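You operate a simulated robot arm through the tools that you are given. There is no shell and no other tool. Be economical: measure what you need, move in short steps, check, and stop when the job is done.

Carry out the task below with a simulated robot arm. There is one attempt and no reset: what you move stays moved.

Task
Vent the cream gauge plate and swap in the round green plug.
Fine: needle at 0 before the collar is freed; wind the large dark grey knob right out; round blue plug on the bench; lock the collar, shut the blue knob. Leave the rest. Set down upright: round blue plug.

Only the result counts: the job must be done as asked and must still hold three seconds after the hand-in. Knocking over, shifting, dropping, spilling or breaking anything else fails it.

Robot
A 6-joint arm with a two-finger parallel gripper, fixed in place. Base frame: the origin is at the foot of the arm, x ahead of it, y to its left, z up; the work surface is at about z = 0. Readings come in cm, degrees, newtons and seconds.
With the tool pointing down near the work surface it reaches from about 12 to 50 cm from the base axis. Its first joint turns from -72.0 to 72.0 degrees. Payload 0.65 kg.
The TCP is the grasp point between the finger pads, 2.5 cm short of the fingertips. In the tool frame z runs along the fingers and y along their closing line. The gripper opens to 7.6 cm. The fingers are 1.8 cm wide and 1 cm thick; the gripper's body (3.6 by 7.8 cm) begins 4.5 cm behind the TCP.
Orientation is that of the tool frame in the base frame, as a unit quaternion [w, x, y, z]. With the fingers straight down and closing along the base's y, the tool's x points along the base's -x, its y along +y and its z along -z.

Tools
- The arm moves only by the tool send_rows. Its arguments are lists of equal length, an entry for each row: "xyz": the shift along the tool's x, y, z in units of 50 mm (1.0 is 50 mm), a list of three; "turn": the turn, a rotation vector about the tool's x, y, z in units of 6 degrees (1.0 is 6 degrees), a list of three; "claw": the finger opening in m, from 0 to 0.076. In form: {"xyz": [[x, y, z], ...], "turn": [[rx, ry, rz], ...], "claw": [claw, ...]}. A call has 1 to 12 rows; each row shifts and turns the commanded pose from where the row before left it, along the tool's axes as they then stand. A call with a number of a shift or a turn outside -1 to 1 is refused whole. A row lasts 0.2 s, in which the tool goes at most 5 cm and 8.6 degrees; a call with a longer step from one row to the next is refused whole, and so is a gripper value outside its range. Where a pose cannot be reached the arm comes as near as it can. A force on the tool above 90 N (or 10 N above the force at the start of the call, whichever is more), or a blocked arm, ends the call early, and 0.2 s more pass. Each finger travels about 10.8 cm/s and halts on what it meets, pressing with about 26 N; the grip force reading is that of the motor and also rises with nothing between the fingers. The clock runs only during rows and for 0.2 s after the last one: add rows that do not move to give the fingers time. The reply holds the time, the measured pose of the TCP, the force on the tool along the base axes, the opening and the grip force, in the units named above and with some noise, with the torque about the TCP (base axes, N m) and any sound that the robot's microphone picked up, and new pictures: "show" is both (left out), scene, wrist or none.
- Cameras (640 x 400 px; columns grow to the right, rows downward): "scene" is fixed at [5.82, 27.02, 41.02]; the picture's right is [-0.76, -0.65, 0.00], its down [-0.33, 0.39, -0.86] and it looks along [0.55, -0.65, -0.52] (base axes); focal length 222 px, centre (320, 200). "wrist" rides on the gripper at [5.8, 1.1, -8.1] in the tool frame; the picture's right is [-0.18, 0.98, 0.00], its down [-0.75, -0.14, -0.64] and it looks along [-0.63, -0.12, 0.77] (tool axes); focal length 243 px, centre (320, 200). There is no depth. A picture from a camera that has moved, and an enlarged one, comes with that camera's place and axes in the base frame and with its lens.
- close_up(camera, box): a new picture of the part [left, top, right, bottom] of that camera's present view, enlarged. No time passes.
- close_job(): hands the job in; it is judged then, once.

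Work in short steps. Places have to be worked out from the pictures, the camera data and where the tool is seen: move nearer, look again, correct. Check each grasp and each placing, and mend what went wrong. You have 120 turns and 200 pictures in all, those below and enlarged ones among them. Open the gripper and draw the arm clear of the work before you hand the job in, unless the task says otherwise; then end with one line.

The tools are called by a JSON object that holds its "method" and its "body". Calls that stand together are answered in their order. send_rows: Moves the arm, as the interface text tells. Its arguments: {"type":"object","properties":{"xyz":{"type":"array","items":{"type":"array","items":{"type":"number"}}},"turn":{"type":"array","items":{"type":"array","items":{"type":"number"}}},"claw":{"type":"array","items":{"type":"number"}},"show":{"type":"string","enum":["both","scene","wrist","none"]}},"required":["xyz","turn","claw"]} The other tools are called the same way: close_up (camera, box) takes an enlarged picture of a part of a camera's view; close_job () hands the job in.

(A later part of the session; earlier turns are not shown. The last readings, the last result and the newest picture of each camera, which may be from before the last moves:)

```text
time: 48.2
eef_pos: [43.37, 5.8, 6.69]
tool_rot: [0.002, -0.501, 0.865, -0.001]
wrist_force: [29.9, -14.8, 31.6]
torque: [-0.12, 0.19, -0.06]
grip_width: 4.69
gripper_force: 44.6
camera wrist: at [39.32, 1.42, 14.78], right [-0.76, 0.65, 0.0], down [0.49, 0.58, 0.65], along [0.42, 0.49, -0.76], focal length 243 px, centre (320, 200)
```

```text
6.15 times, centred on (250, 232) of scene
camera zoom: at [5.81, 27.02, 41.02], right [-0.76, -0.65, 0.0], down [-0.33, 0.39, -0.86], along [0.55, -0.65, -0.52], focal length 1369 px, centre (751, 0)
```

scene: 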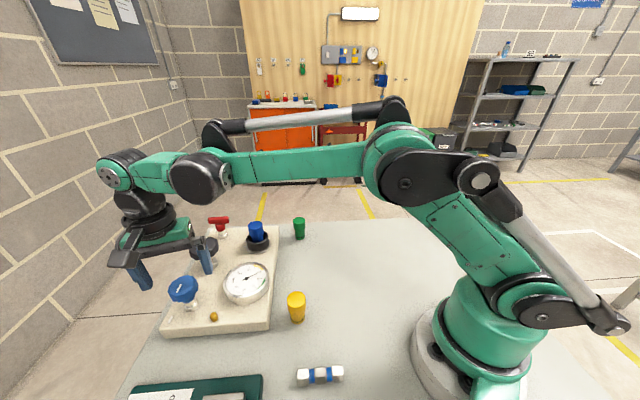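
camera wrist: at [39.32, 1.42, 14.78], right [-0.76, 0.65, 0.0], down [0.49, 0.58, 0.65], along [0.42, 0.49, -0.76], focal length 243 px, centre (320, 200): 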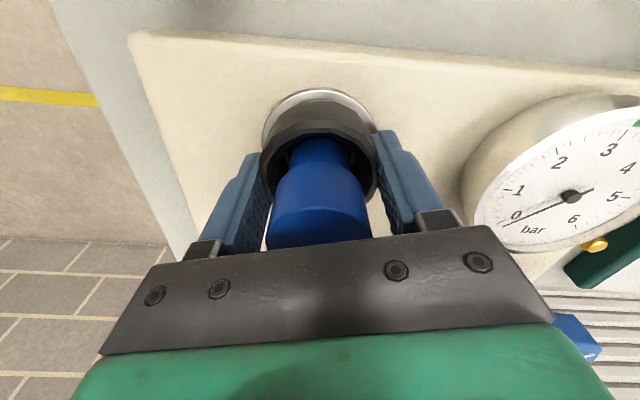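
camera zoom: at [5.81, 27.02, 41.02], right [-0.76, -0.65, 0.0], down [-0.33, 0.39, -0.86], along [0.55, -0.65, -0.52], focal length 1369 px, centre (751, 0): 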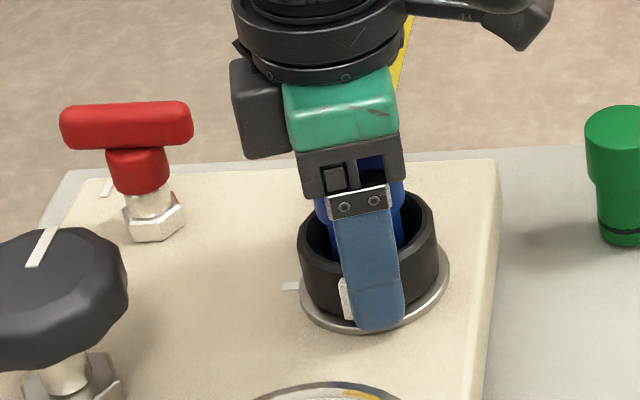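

The white tab has turned with the collar, now about 80° from the index. I ease the pose and continue to the stop.

{"method": "send_rows", "body": {"xyz": [[0, 0, -0.02], [0, 0, 0], [0, 0, 0], [0, 0, 0], [0, 0, 0]], "turn": [[0, 0, 0], [0, 0, -1], [0, 0, -1], [0, 0, -1], [0, 0, -1]], "claw": [0.043, 0.043, 0.043, 0.043, 0.043], "show": "wrist"}}

{"method": "close_up", "body": {"camera": "scene", "box": [200, 200, 300, 265]}}

```text
time: 49.4
eef_pos: [43.46, 6.18, 6.68]
tool_rot: [0.006, -0.673, 0.74, 0.001]
wrist_force: [35.7, 34.8, 6.0]
torque: [0.94, 0.22, 0.22]
grip_width: 5.04
gripper_force: 45.3
camera wrist: at [41.52, 0.57, 14.75], right [-0.96, 0.28, -0.01], down [0.21, 0.73, 0.65], along [0.18, 0.62, -0.76], focal length 243 px, centre (320, 200)
```

wrist: 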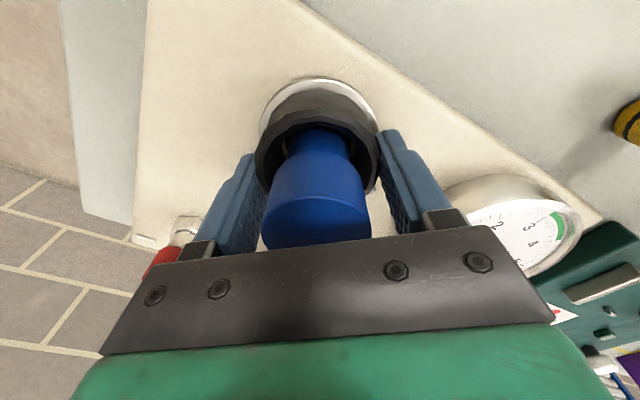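

```text
6.15 times, centred on (250, 232) of scene
camera zoom: at [5.81, 27.03, 41.02], right [-0.76, -0.65, 0.0], down [-0.33, 0.39, -0.86], along [0.55, -0.65, -0.52], focal length 1369 px, centre (751, 0)
```

zoom: 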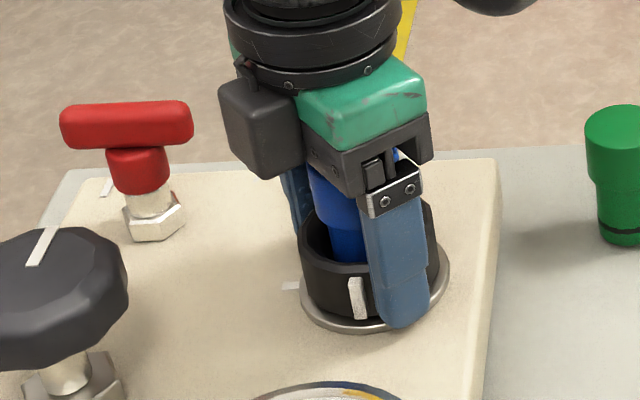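

Side force builds and the finger slides past the tab, so the collar seems to be at its stop. I open, lift clear and look.

{"method": "send_rows", "body": {"xyz": [[0, 0, 0], [0, 0, 0], [0, 0, -0.6], [0, 0, -0.6], [0, 0, -0.4], [0, 0, 0]], "turn": [[0, 0, 0], [0, 0, 0], [0, 0, 0], [0, 0, 0], [0, 0, 0], [0, 0, 0]], "claw": [0.076, 0.076, 0.076, 0.076, 0.076, 0.076], "show": "wrist"}}

{"method": "close_up", "body": {"camera": "scene", "box": [200, 200, 300, 265]}}

```text
time: 50.8
eef_pos: [43.19, 5.84, 14.56]
tool_rot: [0.0, -0.669, 0.744, 0.0]
wrist_force: [0.2, -0.7, 0.2]
torque: [-0.01, -0.01, -0.05]
grip_width: 7.6
gripper_force: 0.0
camera wrist: at [41.45, 0.24, 22.65], right [-0.96, 0.29, 0.0], down [0.22, 0.73, 0.64], along [0.18, 0.62, -0.77], focal length 243 px, centre (320, 200)
```

wrist: 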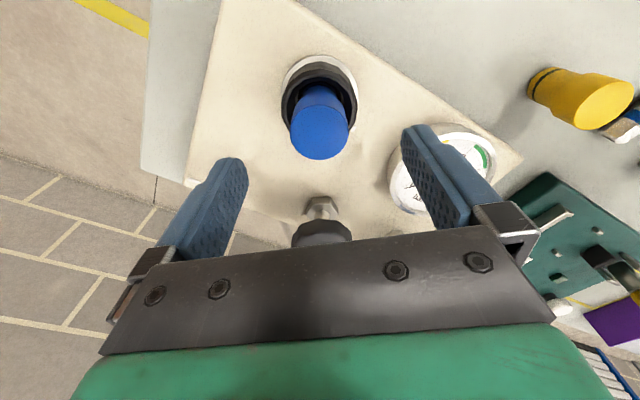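

```text
6.15 times, centred on (250, 232) of scene
camera zoom: at [5.82, 27.02, 41.02], right [-0.76, -0.65, 0.0], down [-0.33, 0.39, -0.86], along [0.55, -0.65, -0.52], focal length 1369 px, centre (751, 0)
```

zoom: 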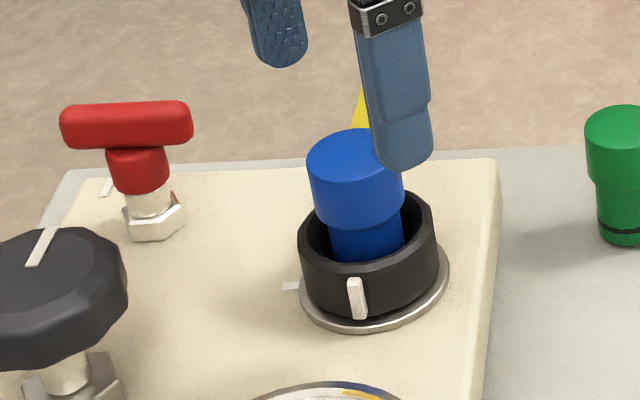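

The collar tab is now well away from the index, so it should be unlocked. I rotate back to a neutral yaw before gripping the blue plug's head.

{"method": "send_rows", "body": {"xyz": [[0, 0, 0], [0, 0, 0], [0, 0, 0], [0, 0, 0], [0, 0, 0], [0, 0, 0], [0, 0, 0], [0, 0, 0], [0, 0, 0], [0, 0, 0], [0, 0, 0], [0, 0, 0]], "turn": [[0, 0, 1], [0, 0, 1], [0, 0, 1], [0, 0, 1], [0, 0, 1], [0, 0, 1], [0, 0, 1], [0, 0, 1], [0, 0, 1], [0, 0, 1], [0, 0, 1], [0, 0, 1]], "claw": [0.076, 0.076, 0.076, 0.076, 0.076, 0.076, 0.076, 0.076, 0.076, 0.076, 0.076, 0.076], "show": "none"}}

{"method": "send_rows", "body": {"xyz": [[0, 0, 0.4], [0, 0, 0.4], [0, 0, 0.45], [0, 0, 0], [0, 0, 0], [0, 0, 0], [0, 0, 0], [0, 0, 0], [0, 0, 0]], "turn": [[0, 0, 1], [0, 0, 1], [0, 0, 0], [0, 0, 0], [0, 0, 0], [0, 0, 0], [0, 0, 0], [0, 0, 0], [0, 0, 0]], "claw": [0.076, 0.076, 0.076, 0.076, 0.03, 0.026, 0.026, 0.026, 0.026], "show": "wrist"}}

{"method": "close_up", "body": {"camera": "scene", "box": [200, 200, 300, 265]}}

```text
time: 53.4
eef_pos: [43.28, 5.78, 14.74]
tool_rot: [0.0, -0.103, 0.995, 0.001]
wrist_force: [0.7, -0.5, -0.6]
torque: [-0.02, -0.01, -0.02]
grip_width: 7.61
gripper_force: 0.1
```

```text
time: 55.4
eef_pos: [43.12, 5.96, 8.57]
tool_rot: [0.0, 0.0, 1.0, -0.001]
wrist_force: [-1.5, -19.8, -23.0]
torque: [-0.08, -0.1, 0.0]
grip_width: 5.04
gripper_force: 44.9
camera wrist: at [37.25, 6.99, 16.56], right [0.18, 0.98, 0.0], down [0.75, -0.14, 0.64], along [0.63, -0.12, -0.77], focal length 243 px, centre (320, 200)
```

wrist: 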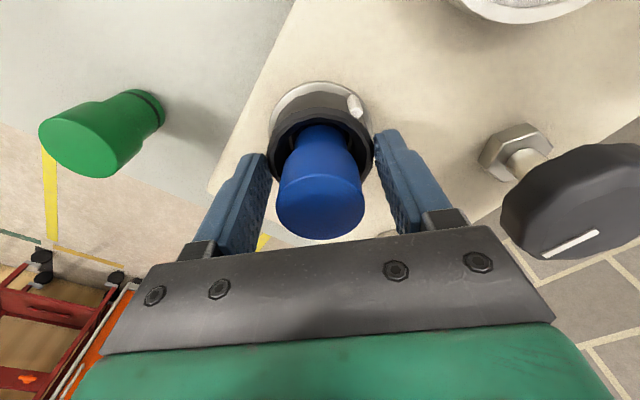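

```text
6.15 times, centred on (250, 232) of scene
camera zoom: at [5.83, 27.02, 41.02], right [-0.76, -0.65, 0.0], down [-0.33, 0.39, -0.86], along [0.55, -0.65, -0.52], focal length 1369 px, centre (751, 0)
```

zoom: 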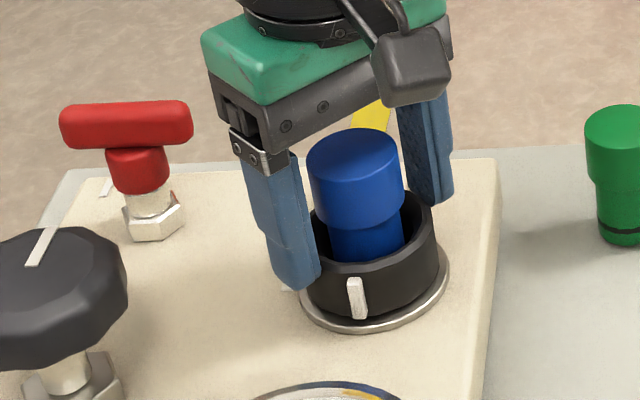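

The fingers closed on the collar rim (5.04 cm) instead of the plug. I open, raise 1.1 cm and close on the plug head.

{"method": "send_rows", "body": {"xyz": [[0, 0, 0], [0, 0, 0], [0, 0, -0.22], [0, 0, 0], [0, 0, 0], [0, 0, 0], [0, 0, 0], [0, 0, 0], [0, 0, 0]], "turn": [[0, 0, 0], [0, 0, 0], [0, 0, 0], [0, 0, 0], [0, 0, 0], [0, 0, 0], [0, 0, 0], [0, 0, 0], [0, 0, 0]], "claw": [0.076, 0.076, 0.076, 0.026, 0.026, 0.026, 0.026, 0.026, 0.026], "show": "wrist"}}

{"method": "close_up", "body": {"camera": "scene", "box": [200, 200, 300, 265]}}

```text
time: 57.4
eef_pos: [43.25, 5.89, 9.64]
tool_rot: [-0.001, 0.0, 1.0, 0.0]
wrist_force: [1.0, 0.3, 5.3]
torque: [0.07, -0.05, -0.01]
grip_width: 3.19
gripper_force: 25.8
camera wrist: at [37.24, 7.01, 17.71], right [0.18, 0.98, 0.0], down [0.75, -0.14, 0.64], along [0.63, -0.12, -0.77], focal length 243 px, centre (320, 200)
```

wrist: 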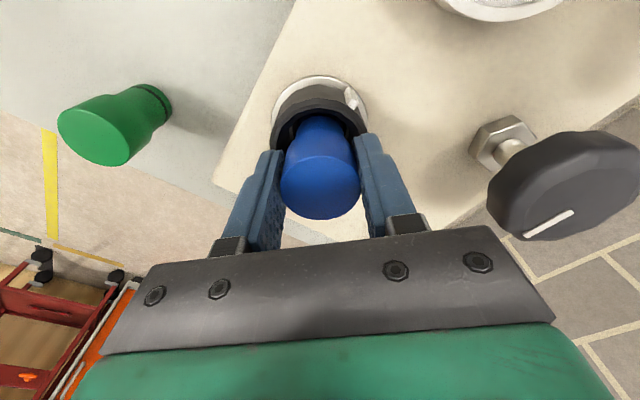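

```text
6.15 times, centred on (250, 232) of scene
camera zoom: at [5.82, 27.02, 41.02], right [-0.76, -0.65, 0.0], down [-0.33, 0.39, -0.86], along [0.55, -0.65, -0.52], focal length 1369 px, centre (751, 0)
```

zoom: 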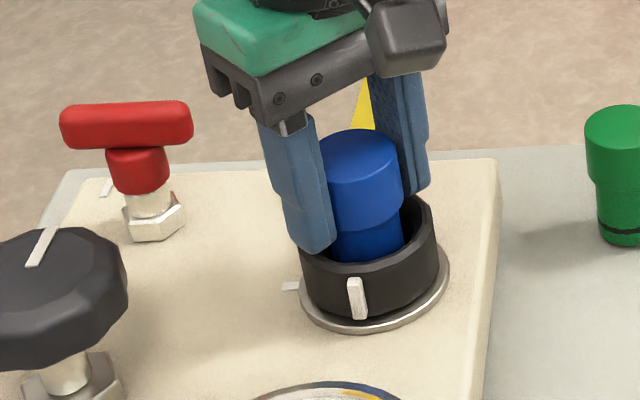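

The plug is held at 3.19 cm. I lift gently with a firmer grip and check the force.

{"method": "send_rows", "body": {"xyz": [[0, 0, 0], [0, 0, -0.04], [0, 0, -0.06], [0, 0, -0.1], [0, 0, -0.1]], "turn": [[0, 0, 0], [0, 0, 0], [0, 0, 0], [0, 0, 0], [0, 0, 0]], "claw": [0.02, 0.02, 0.02, 0.02, 0.02], "show": "none"}}

{"method": "close_up", "body": {"camera": "scene", "box": [200, 200, 300, 265]}}

```text
time: 58.6
eef_pos: [43.26, 5.83, 11.19]
tool_rot: [0.001, 0.0, 1.0, 0.001]
wrist_force: [0.0, 0.2, -1.0]
torque: [0.01, 0.0, 0.0]
grip_width: 3.21
gripper_force: 25.8
```

```text
6.15 times, centred on (250, 232) of scene
camera zoom: at [5.82, 27.02, 41.02], right [-0.76, -0.65, 0.0], down [-0.33, 0.39, -0.86], along [0.55, -0.65, -0.52], focal length 1369 px, centre (751, 0)
```

zoom: 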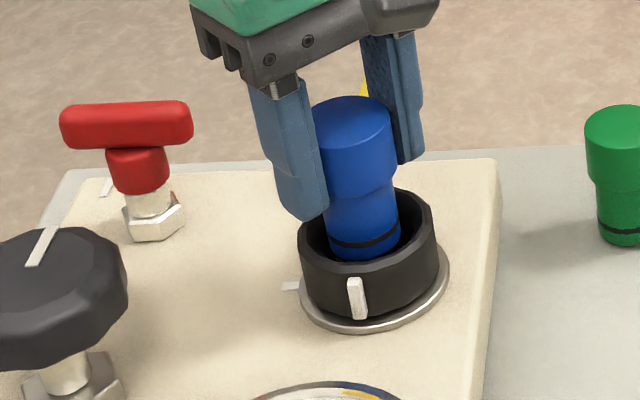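

It lifts freely. I raise it and carry it to a clear bench spot at about (31, -4).

{"method": "send_rows", "body": {"xyz": [[0, 0, -0.5], [0, 0, -0.5], [0.49, -0.394, 0], [0.49, -0.394, 0], [0.49, -0.394, 0], [0.49, -0.394, 0], [0.49, -0.394, 0], [0, 0, 0.4], [0, 0, 0.4], [0, 0, 0.4], [0, 0, 0.4], [0, 0, 0]], "turn": [[0, 0, 0], [0, 0, 0], [0, 0, 0], [0, 0, 0], [0, 0, 0], [0, 0, 0], [0, 0, 0], [0, 0, 0], [0, 0, 0], [0, 0, 0], [0, 0, 0], [0, 0, 0]], "claw": [0.02, 0.02, 0.02, 0.02, 0.02, 0.02, 0.02, 0.02, 0.02, 0.02, 0.02, 0.02]}}

{"method": "close_up", "body": {"camera": "scene", "box": [220, 200, 380, 300]}}

```text
time: 61.2
eef_pos: [31.01, -3.99, 7.95]
tool_rot: [0.0, 0.0, 1.0, 0.001]
wrist_force: [-0.3, 0.3, -0.7]
torque: [-0.04, -0.01, -0.01]
grip_width: 3.17
gripper_force: 26.0
camera wrist: at [25.05, -2.83, 16.08], right [0.18, 0.98, 0.0], down [0.75, -0.14, 0.64], along [0.63, -0.12, -0.77], focal length 243 px, centre (320, 200)
```

scene: 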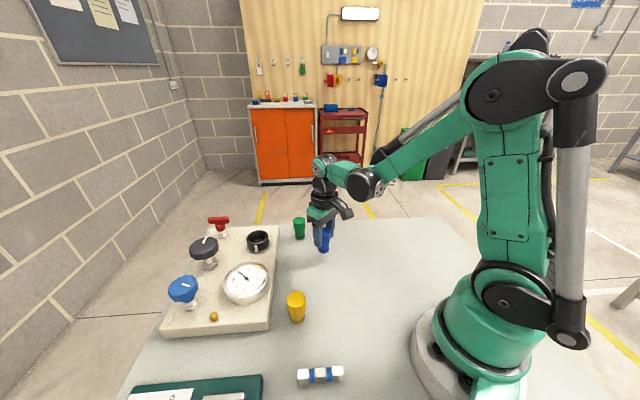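
wrist: 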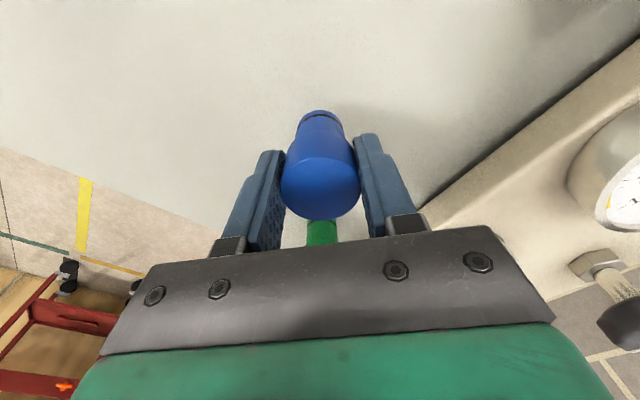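

```text
4.00 times, centred on (300, 250) of scene
camera zoom: at [5.82, 27.02, 41.02], right [-0.76, -0.65, 0.0], down [-0.33, 0.39, -0.86], along [0.55, -0.65, -0.52], focal length 890 px, centre (400, 0)
```

zoom: 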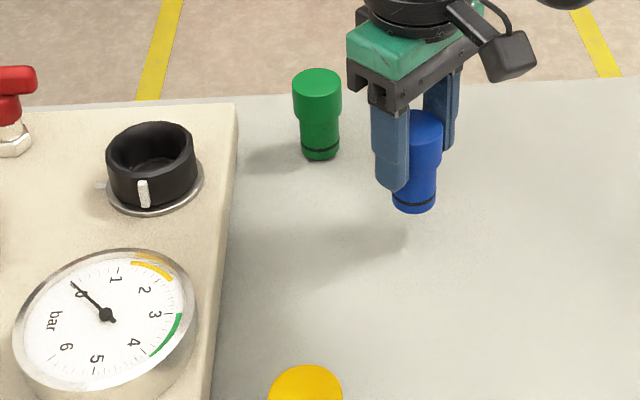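

The plug bottom is about 1.9 cm above the bench. I lower it with fine last steps.

{"method": "send_rows", "body": {"xyz": [[0, 0, 0.15], [0, 0, 0.15], [0, 0, 0.02], [0, 0, 0.02], [0, 0, 0.02]], "turn": [[0, 0, 0], [0, 0, 0], [0, 0, 0], [0, 0, 0], [0, 0, 0]], "claw": [0.02, 0.02, 0.02, 0.02, 0.02], "show": "none"}}

{"method": "close_up", "body": {"camera": "scene", "box": [280, 200, 360, 260]}}

```text
time: 62.4
eef_pos: [30.92, -4.05, 6.19]
tool_rot: [-0.001, 0.0, 1.0, 0.0]
wrist_force: [-0.3, -1.3, 0.1]
torque: [0.0, -0.03, 0.01]
grip_width: 3.19
gripper_force: 26.5
```

```text
6.67 times, centred on (320, 230) of scene
camera zoom: at [5.82, 27.02, 41.02], right [-0.76, -0.65, 0.0], down [-0.33, 0.39, -0.86], along [0.55, -0.65, -0.52], focal length 1483 px, centre (320, 0)
```

zoom: 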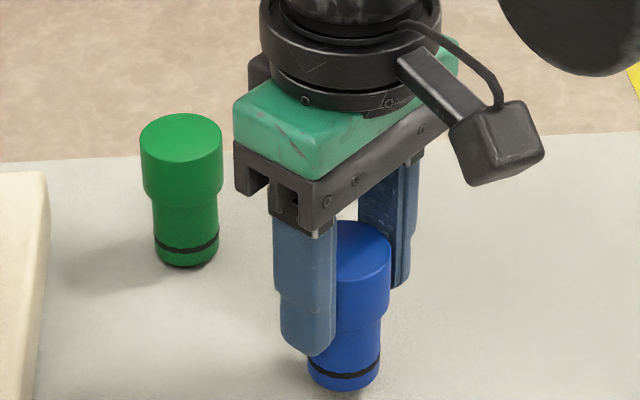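

No contact yet, so I lower in 1 mm steps.

{"method": "send_rows", "body": {"xyz": [[0, 0, 0.02], [0, 0, 0.02], [0, 0, 0]], "turn": [[0, 0, 0], [0, 0, 0], [0, 0, 0]], "claw": [0.02, 0.02, 0.02], "show": "none"}}

{"method": "send_rows", "body": {"xyz": [[0, 0, 0.02], [0, 0, 0]], "turn": [[0, 0, 0], [0, 0, 0]], "claw": [0.02, 0.02], "show": "none"}}

{"method": "close_up", "body": {"camera": "scene", "box": [280, 200, 360, 260]}}

```text
time: 63.2
eef_pos: [31.07, -4.02, 5.9]
tool_rot: [-0.001, 0.0, 1.0, 0.0]
wrist_force: [0.0, -0.2, -0.7]
torque: [-0.01, 0.0, 0.03]
grip_width: 3.19
gripper_force: 26.0
```

```text
time: 63.8
eef_pos: [30.93, -4.03, 5.92]
tool_rot: [0.0, 0.0, 1.0, 0.0]
wrist_force: [0.0, 0.3, -1.0]
torque: [0.0, 0.01, 0.01]
grip_width: 3.2
gripper_force: 25.6
```

```text
6.67 times, centred on (320, 230) of scene
camera zoom: at [5.82, 27.02, 41.02], right [-0.76, -0.65, 0.0], down [-0.33, 0.39, -0.86], along [0.55, -0.65, -0.52], focal length 1483 px, centre (320, 0)
```

zoom: 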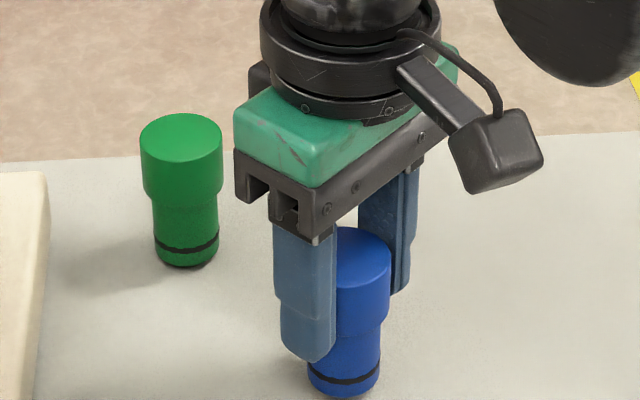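

{"method": "send_rows", "body": {"xyz": [[0, 0, 0.02], [0, 0, 0]], "turn": [[0, 0, 0], [0, 0, 0]], "claw": [0.02, 0.02], "show": "none"}}

{"method": "send_rows", "body": {"xyz": [[0, 0, 0.02], [0, 0, 0]], "turn": [[0, 0, 0], [0, 0, 0]], "claw": [0.02, 0.02], "show": "none"}}

{"method": "send_rows", "body": {"xyz": [[0, 0, 0.02], [0, 0, 0]], "turn": [[0, 0, 0], [0, 0, 0]], "claw": [0.02, 0.02], "show": "none"}}

```text
time: 64.4
eef_pos: [31.01, -3.87, 5.92]
tool_rot: [0.0, 0.0, 1.0, 0.0]
wrist_force: [0.0, -0.5, -0.6]
torque: [-0.02, -0.03, -0.05]
grip_width: 3.2
gripper_force: 26.5
```

```text
time: 65.0
eef_pos: [31.02, -4.0, 5.71]
tool_rot: [0.0, 0.0, 1.0, 0.001]
wrist_force: [-0.9, -0.2, -0.4]
torque: [-0.03, -0.01, 0.01]
grip_width: 3.18
gripper_force: 25.7
```

```text
time: 65.6
eef_pos: [31.0, -3.9, 5.7]
tool_rot: [0.0, -0.001, 1.0, 0.0]
wrist_force: [0.1, -0.3, -0.5]
torque: [-0.02, -0.02, 0.02]
grip_width: 3.18
gripper_force: 26.0
```

Still no contact; I continue down.

{"method": "send_rows", "body": {"xyz": [[0, 0, 0.02], [0, 0, 0.02], [0, 0, 0]], "turn": [[0, 0, 0], [0, 0, 0], [0, 0, 0]], "claw": [0.02, 0.02, 0.02], "show": "none"}}

{"method": "close_up", "body": {"camera": "scene", "box": [300, 215, 350, 265]}}

```text
time: 66.4
eef_pos: [31.01, -3.97, 5.44]
tool_rot: [0.001, 0.001, 1.0, 0.0]
wrist_force: [1.5, 0.5, 25.2]
torque: [-0.01, -0.12, 0.0]
grip_width: 3.22
gripper_force: 26.3
```

```text
8.00 times, centred on (325, 240) of scene
camera zoom: at [5.81, 27.02, 41.02], right [-0.76, -0.65, 0.0], down [-0.33, 0.39, -0.86], along [0.55, -0.65, -0.52], focal length 1779 px, centre (280, -120)
```

zoom: 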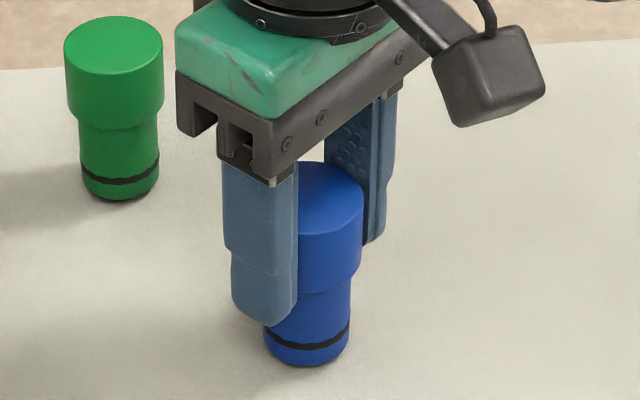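

Contact at 25 N: the plug stands on the bench with TCP ≈5.45, so the seated depth is TCP 9.64 with this grip. I ease up, open slowly and rise.

{"method": "send_rows", "body": {"xyz": [[0, 0, -0.02], [0, 0, 0], [0, 0, 0], [0, 0, 0], [0, 0, 0], [0, 0, -0.5], [0, 0, -0.6], [0, 0, -0.6], [0, 0, 0]], "turn": [[0, 0, 0], [0, 0, 0], [0, 0, 0], [0, 0, 0], [0, 0, 0], [0, 0, 0], [0, 0, 0], [0, 0, 0], [0, 0, 0]], "claw": [0.02, 0.034, 0.045, 0.06, 0.07, 0.076, 0.076, 0.076, 0.076]}}

```text
time: 68.4
eef_pos: [31.01, -4.01, 14.12]
tool_rot: [0.0, 0.001, 1.0, -0.001]
wrist_force: [1.2, -0.1, 0.3]
torque: [0.03, 0.01, 0.03]
grip_width: 7.62
gripper_force: 0.1
camera wrist: at [25.15, -2.82, 22.13], right [0.18, 0.98, 0.0], down [0.75, -0.14, 0.64], along [0.63, -0.12, -0.77], focal length 243 px, centre (320, 200)
```

scene: 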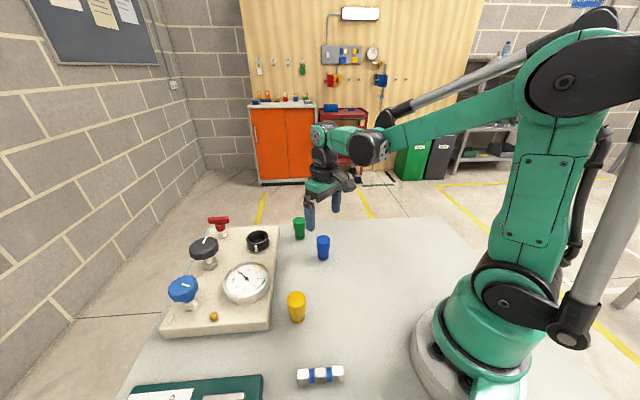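
wrist: 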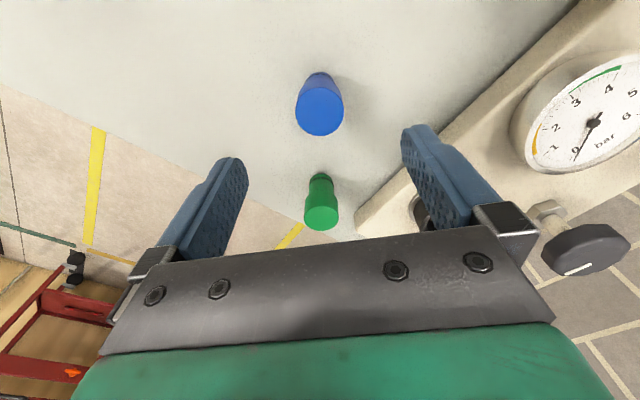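

The blue plug stands upright at (31, -4). The green plug reads (40.4, -5.6); I move above it.

{"method": "send_rows", "body": {"xyz": [[-0.627, -0.107, 0], [-0.627, -0.107, 0], [-0.627, -0.107, 0], [0, 0, 0]], "turn": [[0, 0, 0], [0, 0, 0], [0, 0, 0], [0, 0, 0]], "claw": [0.076, 0.076, 0.076, 0.076], "show": "wrist"}}

```text
time: 69.4
eef_pos: [40.33, -5.39, 14.01]
tool_rot: [-0.001, 0.0, 1.0, 0.0]
wrist_force: [0.2, 1.3, -0.3]
torque: [-0.02, -0.02, -0.01]
grip_width: 7.62
gripper_force: 0.1
camera wrist: at [34.36, -4.3, 22.07], right [0.18, 0.98, 0.0], down [0.75, -0.14, 0.64], along [0.63, -0.12, -0.77], focal length 243 px, centre (320, 200)
```

wrist: 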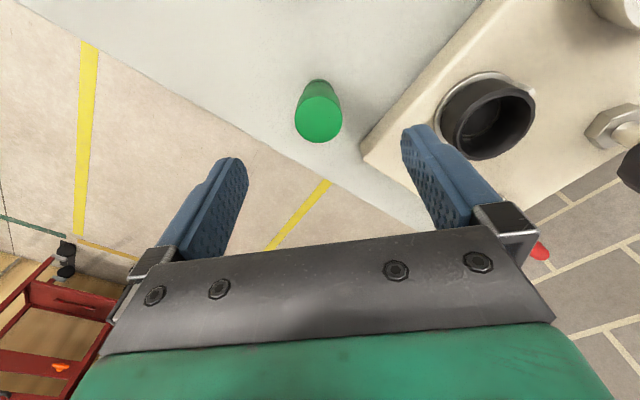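

The green plug is about 1.5 mm ahead in x. I narrow the opening to keep clear of the plate, lower to TCP 5.5 and grip.

{"method": "send_rows", "body": {"xyz": [[-0.03, 0, 0], [0, 0, 0.45], [0, 0, 0.45], [0, 0, 0.45], [0, 0, 0.34], [0, 0, 0], [0, 0, 0], [0, 0, 0], [0, 0, 0]], "turn": [[0, 0, 0], [0, 0, 0], [0, 0, 0], [0, 0, 0], [0, 0, 0], [0, 0, 0], [0, 0, 0], [0, 0, 0], [0, 0, 0]], "claw": [0.058, 0.058, 0.058, 0.058, 0.058, 0.058, 0.02, 0.02, 0.02], "show": "wrist"}}

{"method": "close_up", "body": {"camera": "scene", "box": [240, 200, 340, 265]}}

```text
time: 71.4
eef_pos: [40.68, -5.42, 5.65]
tool_rot: [0.0, 0.0, 1.0, 0.0]
wrist_force: [1.1, -0.4, 0.9]
torque: [-0.02, 0.0, 0.0]
grip_width: 3.21
gripper_force: 26.1
camera wrist: at [34.64, -4.34, 13.72], right [0.18, 0.98, 0.0], down [0.75, -0.14, 0.64], along [0.63, -0.12, -0.77], focal length 243 px, centre (320, 200)
```

wrist: 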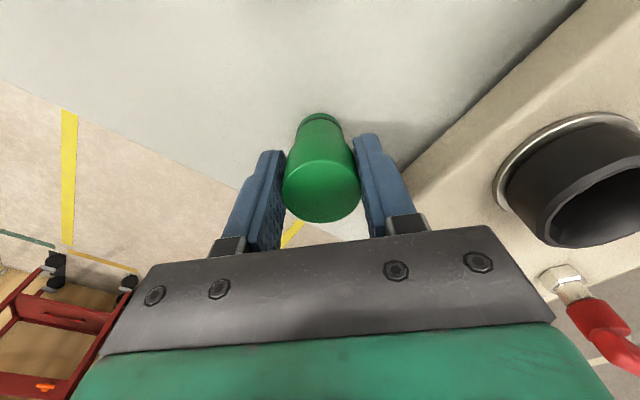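

```text
6.15 times, centred on (290, 232) of scene
camera zoom: at [5.82, 27.02, 41.02], right [-0.76, -0.65, 0.0], down [-0.33, 0.39, -0.86], along [0.55, -0.65, -0.52], focal length 1369 px, centre (505, 0)
```

zoom: 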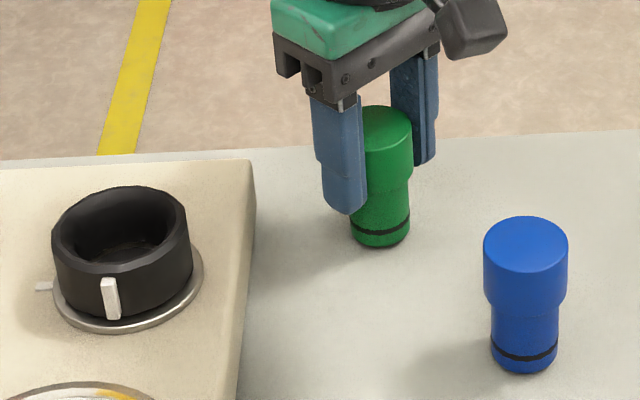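

The green plug is held with the same in-hand pose as the blue one was. I lift it and carry it over the socket.

{"method": "send_rows", "body": {"xyz": [[0, 0, -0.3], [0, 0, -0.6], [0, 0, -0.6], [0, 0, -0.5], [-0.1355, 0.572, 0], [-0.1355, 0.572, 0], [-0.1355, 0.572, 0], [-0.1355, 0.572, 0], [0, 0, 0], [0, 0, 0]], "turn": [[0, 0, 0], [0, 0, 0], [0, 0, 0], [0, 0, 0], [0, 0, 0], [0, 0, 0], [0, 0, 0], [0, 0, 0], [0, 0, 0], [0, 0, 0]], "claw": [0.02, 0.02, 0.02, 0.02, 0.02, 0.02, 0.02, 0.02, 0.02, 0.02], "show": "wrist"}}

{"method": "close_up", "body": {"camera": "scene", "box": [200, 190, 300, 265]}}

```text
time: 73.6
eef_pos: [43.32, 5.95, 15.63]
tool_rot: [0.0, 0.0, 1.0, 0.001]
wrist_force: [0.1, -0.4, -0.6]
torque: [0.0, -0.02, -0.01]
grip_width: 3.19
gripper_force: 26.0
camera wrist: at [37.36, 7.12, 23.7], right [0.18, 0.98, 0.0], down [0.75, -0.14, 0.64], along [0.63, -0.12, -0.77], focal length 243 px, centre (320, 200)
```

wrist: 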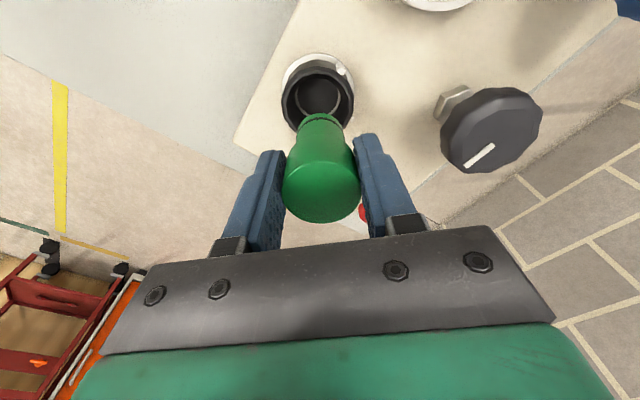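

```text
5.33 times, centred on (250, 228) of scene
camera zoom: at [5.82, 27.02, 41.02], right [-0.76, -0.65, 0.0], down [-0.33, 0.39, -0.86], along [0.55, -0.65, -0.52], focal length 1186 px, centre (693, 53)
```

zoom: 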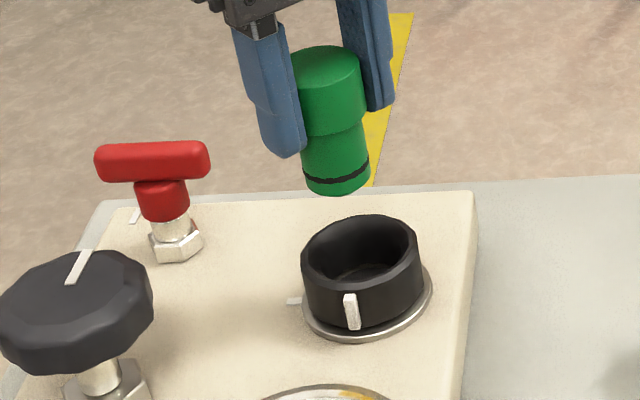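

I lower until the plug end is just above the collar, shift 1.5 mm back, and check the alignment.

{"method": "send_rows", "body": {"xyz": [[0.03, 0, 0.34], [0, 0, 0.34], [0, 0, 0]], "turn": [[0, 0, 0], [0, 0, 0], [0, 0, 0]], "claw": [0.02, 0.02, 0.02], "show": "none"}}

{"method": "close_up", "body": {"camera": "wrist", "box": [250, 60, 390, 230]}}

{"method": "close_up", "body": {"camera": "scene", "box": [230, 205, 280, 260]}}

```text
time: 74.4
eef_pos: [43.07, 5.78, 12.27]
tool_rot: [0.0, 0.0, 1.0, 0.0]
wrist_force: [-0.9, 0.5, -0.7]
torque: [0.0, 0.03, -0.01]
grip_width: 3.19
gripper_force: 25.9
```

```text
2.35 times, centred on (320, 145) of wrist
camera zoom: at [37.11, 6.98, 20.32], right [0.18, 0.98, 0.0], down [0.75, -0.14, 0.64], along [0.63, -0.12, -0.77], focal length 571 px, centre (320, 329)
```

zoom: 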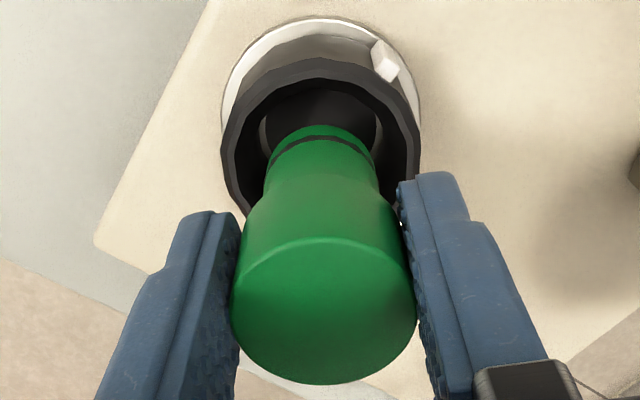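

```text
7.27 times, centred on (255, 232) of scene
camera zoom: at [5.82, 27.02, 41.02], right [-0.76, -0.65, 0.0], down [-0.33, 0.39, -0.86], along [0.55, -0.65, -0.52], focal length 1617 px, centre (793, -36)
```

zoom: 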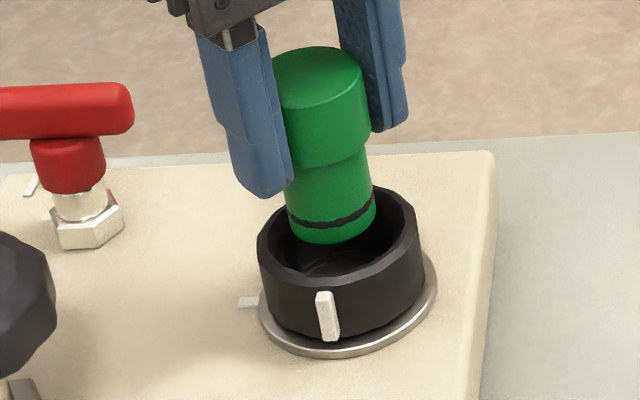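

The offset between plug and collar matches the blue plug's when it came out, so alignment is good. I insert gently.

{"method": "send_rows", "body": {"xyz": [[0, 0, 0.08], [0, 0, 0.08], [0, 0, 0.06], [0, 0, 0.06], [0, 0, 0]], "turn": [[0, 0, 0], [0, 0, 0], [0, 0, 0], [0, 0, 0], [0, 0, 0]], "claw": [0.02, 0.02, 0.02, 0.02, 0.02], "show": "none"}}

{"method": "close_up", "body": {"camera": "scene", "box": [230, 205, 280, 260]}}

```text
time: 75.6
eef_pos: [43.05, 5.94, 10.77]
tool_rot: [0.0, 0.001, 1.0, 0.0]
wrist_force: [-1.1, -0.2, -1.0]
torque: [0.03, -0.01, 0.01]
grip_width: 3.18
gripper_force: 26.5
```

```text
7.27 times, centred on (255, 232) of scene
camera zoom: at [5.82, 27.02, 41.02], right [-0.76, -0.65, 0.0], down [-0.33, 0.39, -0.86], along [0.55, -0.65, -0.52], focal length 1617 px, centre (793, -36)
```

zoom: 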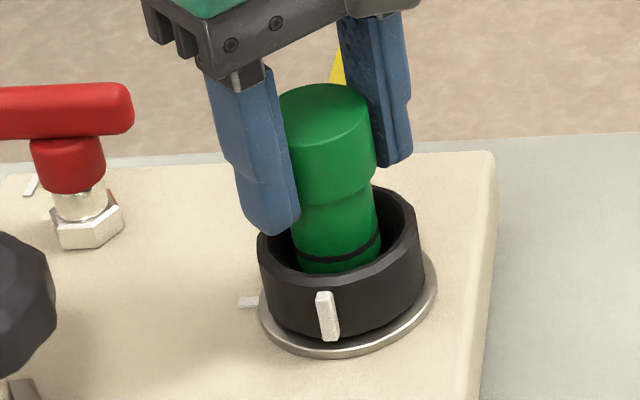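

No contact force so far. I continue down slowly.

{"method": "send_rows", "body": {"xyz": [[0, 0, 0.04], [0, 0, 0.04], [0, 0, 0.03], [0, 0, 0.03], [0, 0, 0]], "turn": [[0, 0, 0], [0, 0, 0], [0, 0, 0], [0, 0, 0], [0, 0, 0]], "claw": [0.02, 0.02, 0.02, 0.02, 0.02], "show": "none"}}

{"method": "close_up", "body": {"camera": "scene", "box": [230, 205, 280, 260]}}

```text
time: 76.8
eef_pos: [43.13, 5.78, 10.03]
tool_rot: [0.0, 0.0, 1.0, -0.001]
wrist_force: [-0.4, 0.5, -0.9]
torque: [0.0, 0.01, -0.01]
grip_width: 3.18
gripper_force: 25.6
```

```text
7.27 times, centred on (255, 232) of scene
camera zoom: at [5.82, 27.02, 41.02], right [-0.76, -0.65, 0.0], down [-0.33, 0.39, -0.86], along [0.55, -0.65, -0.52], focal length 1617 px, centre (793, -36)
```

zoom: 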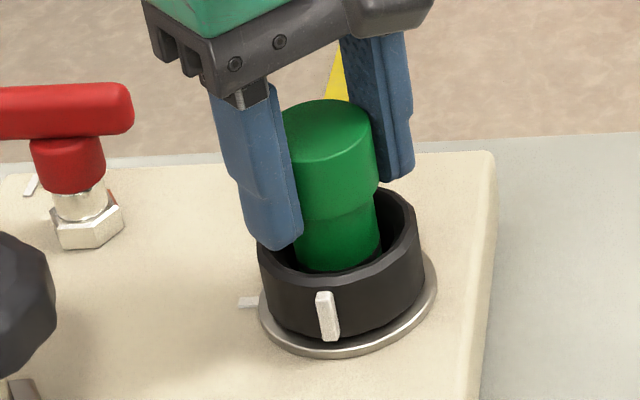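

{"method": "send_rows", "body": {"xyz": [[0, 0, 0.02], [0, 0, 0.02], [0, 0, 0.02], [0, 0, 0]], "turn": [[0, 0, 0], [0, 0, 0], [0, 0, 0], [0, 0, 0]], "claw": [0.02, 0.02, 0.02, 0.02], "show": "none"}}

{"method": "send_rows", "body": {"xyz": [[0, 0, 0.02], [0, 0, 0]], "turn": [[0, 0, 0], [0, 0, 0]], "claw": [0.02, 0.02], "show": "none"}}

{"method": "close_up", "body": {"camera": "scene", "box": [230, 205, 280, 260]}}

```text
time: 77.8
eef_pos: [43.16, 5.81, 9.77]
tool_rot: [0.0, 0.0, 1.0, 0.0]
wrist_force: [0.0, 0.3, -0.3]
torque: [0.0, 0.0, 0.0]
grip_width: 3.2
gripper_force: 25.9
```

```text
time: 78.4
eef_pos: [43.19, 5.84, 9.77]
tool_rot: [0.0, 0.0, 1.0, 0.001]
wrist_force: [-0.3, 0.7, -0.3]
torque: [0.01, -0.01, 0.0]
grip_width: 3.18
gripper_force: 26.0
```

```text
7.27 times, centred on (255, 232) of scene
camera zoom: at [5.82, 27.02, 41.02], right [-0.76, -0.65, 0.0], down [-0.33, 0.39, -0.86], along [0.55, -0.65, -0.52], focal length 1617 px, centre (793, -36)
```

zoom: 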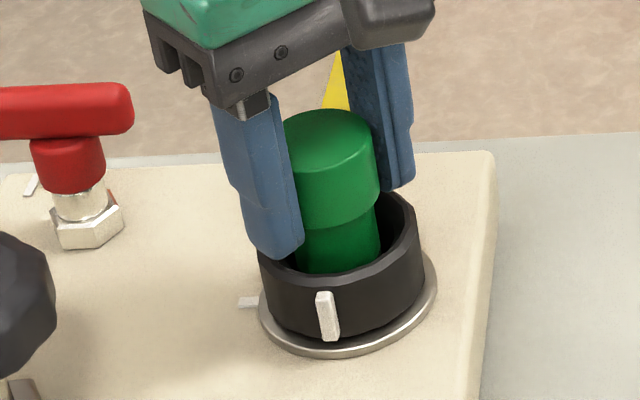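

The green top is still about 3 mm higher than the blue plug's was when seated. I continue down.

{"method": "send_rows", "body": {"xyz": [[0, 0, 0.02], [0, 0, 0]], "turn": [[0, 0, 0], [0, 0, 0]], "claw": [0.02, 0.02], "show": "none"}}

{"method": "send_rows", "body": {"xyz": [[0, 0, 0.02], [0, 0, 0]], "turn": [[0, 0, 0], [0, 0, 0]], "claw": [0.02, 0.02], "show": "none"}}

{"method": "close_up", "body": {"camera": "scene", "box": [200, 200, 300, 265]}}

```text
time: 79.0
eef_pos: [43.1, 5.9, 9.67]
tool_rot: [0.0, 0.0, 1.0, 0.0]
wrist_force: [-0.4, -1.1, 0.0]
torque: [-0.03, 0.0, -0.01]
grip_width: 3.22
gripper_force: 25.6
```

```text
time: 79.6
eef_pos: [43.24, 5.85, 9.69]
tool_rot: [-0.001, 0.0, 1.0, 0.001]
wrist_force: [-0.1, 0.9, 8.3]
torque: [0.03, 0.04, 0.0]
grip_width: 3.21
gripper_force: 26.3
```

```text
6.15 times, centred on (250, 232) of scene
camera zoom: at [5.81, 27.02, 41.02], right [-0.76, -0.65, 0.0], down [-0.33, 0.39, -0.86], along [0.55, -0.65, -0.52], focal length 1369 px, centre (751, 0)
```

zoom: 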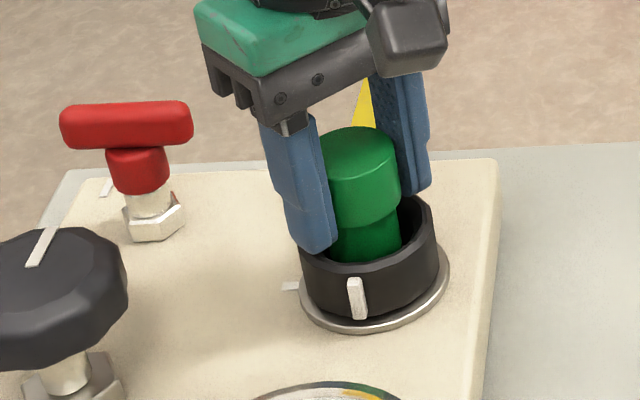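

First contact at 8 N. I press on in 1 mm steps, shifting a hair back in x as the picture suggests, to see whether it is fully seated.

{"method": "send_rows", "body": {"xyz": [[0.02, 0, 0], [0, 0, 0.02], [0, 0, 0]], "turn": [[0, 0, 0], [0, 0, 0], [0, 0, 0]], "claw": [0.02, 0.02, 0.02], "show": "none"}}

{"method": "send_rows", "body": {"xyz": [[0, 0, 0.02], [0, 0, 0]], "turn": [[0, 0, 0], [0, 0, 0]], "claw": [0.02, 0.02], "show": "none"}}

{"method": "close_up", "body": {"camera": "scene", "box": [200, 200, 300, 265]}}

```text
time: 80.4
eef_pos: [43.02, 5.82, 9.42]
tool_rot: [0.001, 0.0, 1.0, -0.001]
wrist_force: [5.3, -0.7, 23.7]
torque: [-0.04, -0.31, 0.0]
grip_width: 3.17
gripper_force: 26.2
```

```text
time: 81.0
eef_pos: [43.01, 5.72, 9.35]
tool_rot: [0.0, 0.0, 1.0, 0.0]
wrist_force: [0.0, -2.6, 24.7]
torque: [-0.11, 0.01, 0.0]
grip_width: 3.19
gripper_force: 25.8
```

```text
6.15 times, centred on (250, 232) of scene
camera zoom: at [5.81, 27.02, 41.02], right [-0.76, -0.65, 0.0], down [-0.33, 0.39, -0.86], along [0.55, -0.65, -0.52], focal length 1369 px, centre (751, 0)
```

zoom: 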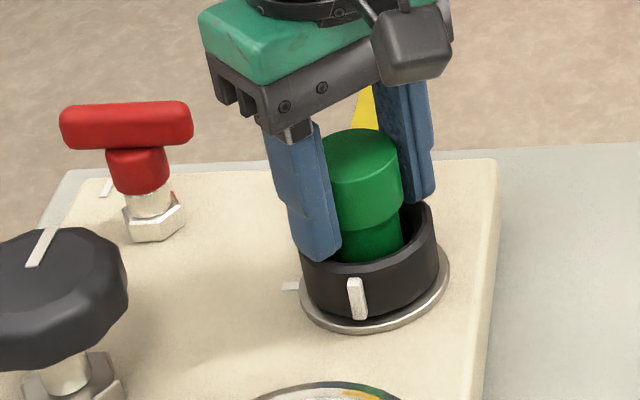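

The plug no longer goes down and its outline matches the blue plug's seated one within a pixel. I release and check from above.

{"method": "send_rows", "body": {"xyz": [[0, 0, -0.03], [0, 0, 0], [0, 0, 0], [0, 0, 0], [0, 0, -0.4], [0, 0, -0.5], [0, 0, 0]], "turn": [[0, 0, 0], [0, 0, 0], [0, 0, 0], [0, 0, 0], [0, 0, 0], [0, 0, 0], [0, 0, 0]], "claw": [0.02, 0.036, 0.05, 0.065, 0.076, 0.076, 0.076], "show": "none"}}

{"method": "close_up", "body": {"camera": "scene", "box": [200, 200, 300, 265]}}

{"method": "close_up", "body": {"camera": "wrist", "box": [250, 60, 390, 230]}}

```text
time: 82.6
eef_pos: [42.97, 5.88, 14.05]
tool_rot: [0.0, 0.0, 1.0, -0.001]
wrist_force: [0.0, 0.1, -0.8]
torque: [0.0, -0.01, 0.01]
grip_width: 7.58
gripper_force: 0.0
```

```text
6.15 times, centred on (250, 232) of scene
camera zoom: at [5.82, 27.02, 41.02], right [-0.76, -0.65, 0.0], down [-0.33, 0.39, -0.86], along [0.55, -0.65, -0.52], focal length 1369 px, centre (751, 0)
```

zoom: 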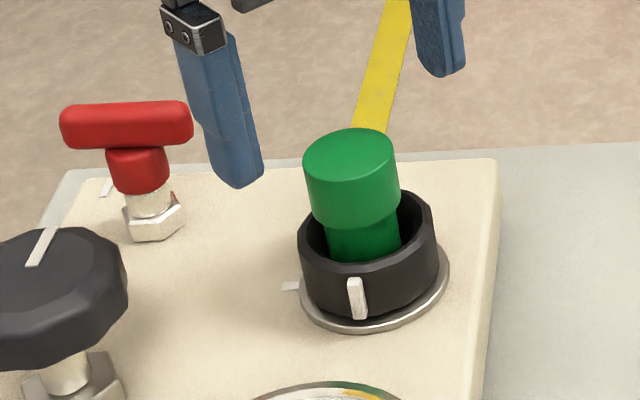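

```text
2.35 times, centred on (320, 145) of wrist
camera zoom: at [37.02, 7.04, 22.23], right [0.18, 0.98, 0.0], down [0.75, -0.14, 0.64], along [0.63, -0.12, -0.77], focal length 571 px, centre (320, 329)
```

zoom: 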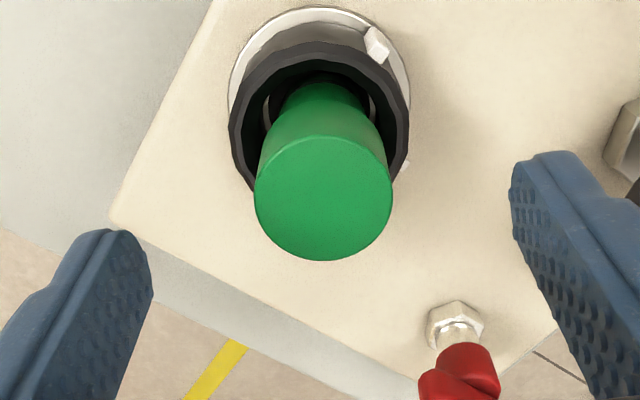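

The height matches the blue plug's, but the green plug sits about 1.5 mm to the left in the picture. I zoom in further to judge whether it is upright and seated.

{"method": "close_up", "body": {"camera": "scene", "box": [242, 218, 276, 256]}}

{"method": "close_up", "body": {"camera": "wrist", "box": [285, 58, 365, 118]}}

```text
10.53 times, centred on (259, 237) of scene
camera zoom: at [5.82, 27.02, 41.02], right [-0.76, -0.65, 0.0], down [-0.33, 0.39, -0.86], along [0.55, -0.65, -0.52], focal length 2341 px, centre (962, -190)
```

zoom: 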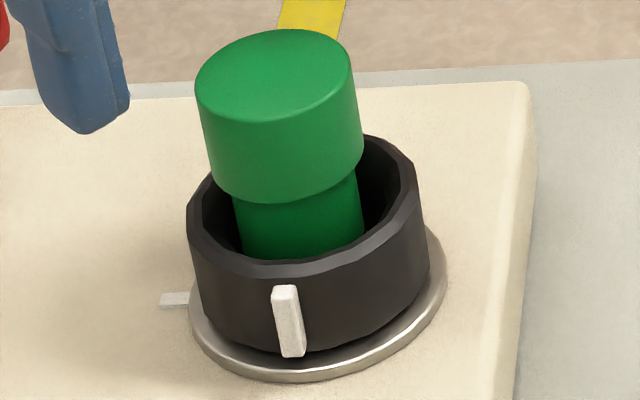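

```text
6.67 times, centred on (325, 88) of wrist
camera zoom: at [37.02, 7.04, 22.23], right [0.18, 0.98, 0.0], down [0.75, -0.14, 0.64], along [0.63, -0.12, -0.77], focal length 1618 px, centre (287, 947)
```

zoom: 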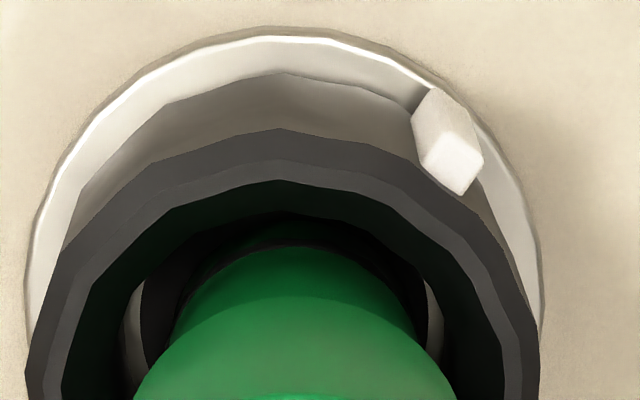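

The plug looks upright, in a socket with some play around it. To make sure it is fully down, I close the fingers and press lightly on its top.

{"method": "send_rows", "body": {"xyz": [[-0.04, 0, 0], [0, 0, 0], [0, 0, 0], [0, 0, 0], [0, 0, 0.1], [0, 0, 0.1], [0, 0, 0.04], [0, 0, 0]], "turn": [[0, 0, 0], [0, 0, 0], [0, 0, 0], [0, 0, 0], [0, 0, 0], [0, 0, 0], [0, 0, 0], [0, 0, 0]], "claw": [0.0, 0.0, 0.0, 0.0, 0.0, 0.0, 0.0, 0.0], "show": "none"}}

{"method": "send_rows", "body": {"xyz": [[0, 0, 0.02], [0, 0, 0]], "turn": [[0, 0, 0], [0, 0, 0]], "claw": [0.0, 0.0], "show": "none"}}

{"method": "close_up", "body": {"camera": "scene", "box": [200, 200, 300, 265]}}

```text
time: 84.4
eef_pos: [43.23, 5.78, 12.7]
tool_rot: [0.0, 0.0, 1.0, 0.0]
wrist_force: [0.5, -0.9, 0.7]
torque: [-0.04, 0.01, 0.02]
grip_width: 0.0
gripper_force: 23.5
```

```text
time: 85.0
eef_pos: [43.15, 5.9, 12.67]
tool_rot: [0.001, 0.0, 1.0, 0.0]
wrist_force: [-0.4, -0.7, 0.3]
torque: [0.04, -0.03, 0.01]
grip_width: 0.0
gripper_force: 23.9
```

```text
6.15 times, centred on (250, 232) of scene
camera zoom: at [5.82, 27.02, 41.02], right [-0.76, -0.65, 0.0], down [-0.33, 0.39, -0.86], along [0.55, -0.65, -0.52], focal length 1369 px, centre (751, 0)
```

zoom: 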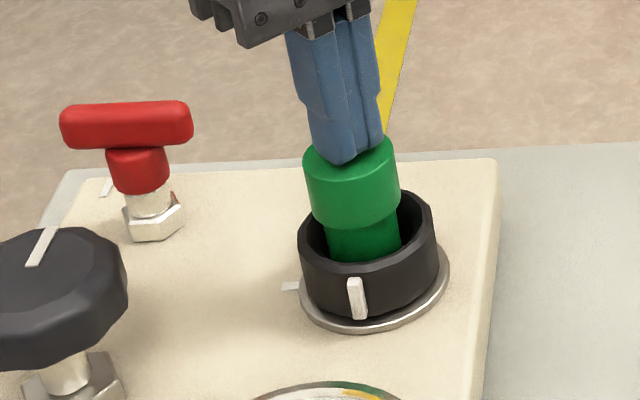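

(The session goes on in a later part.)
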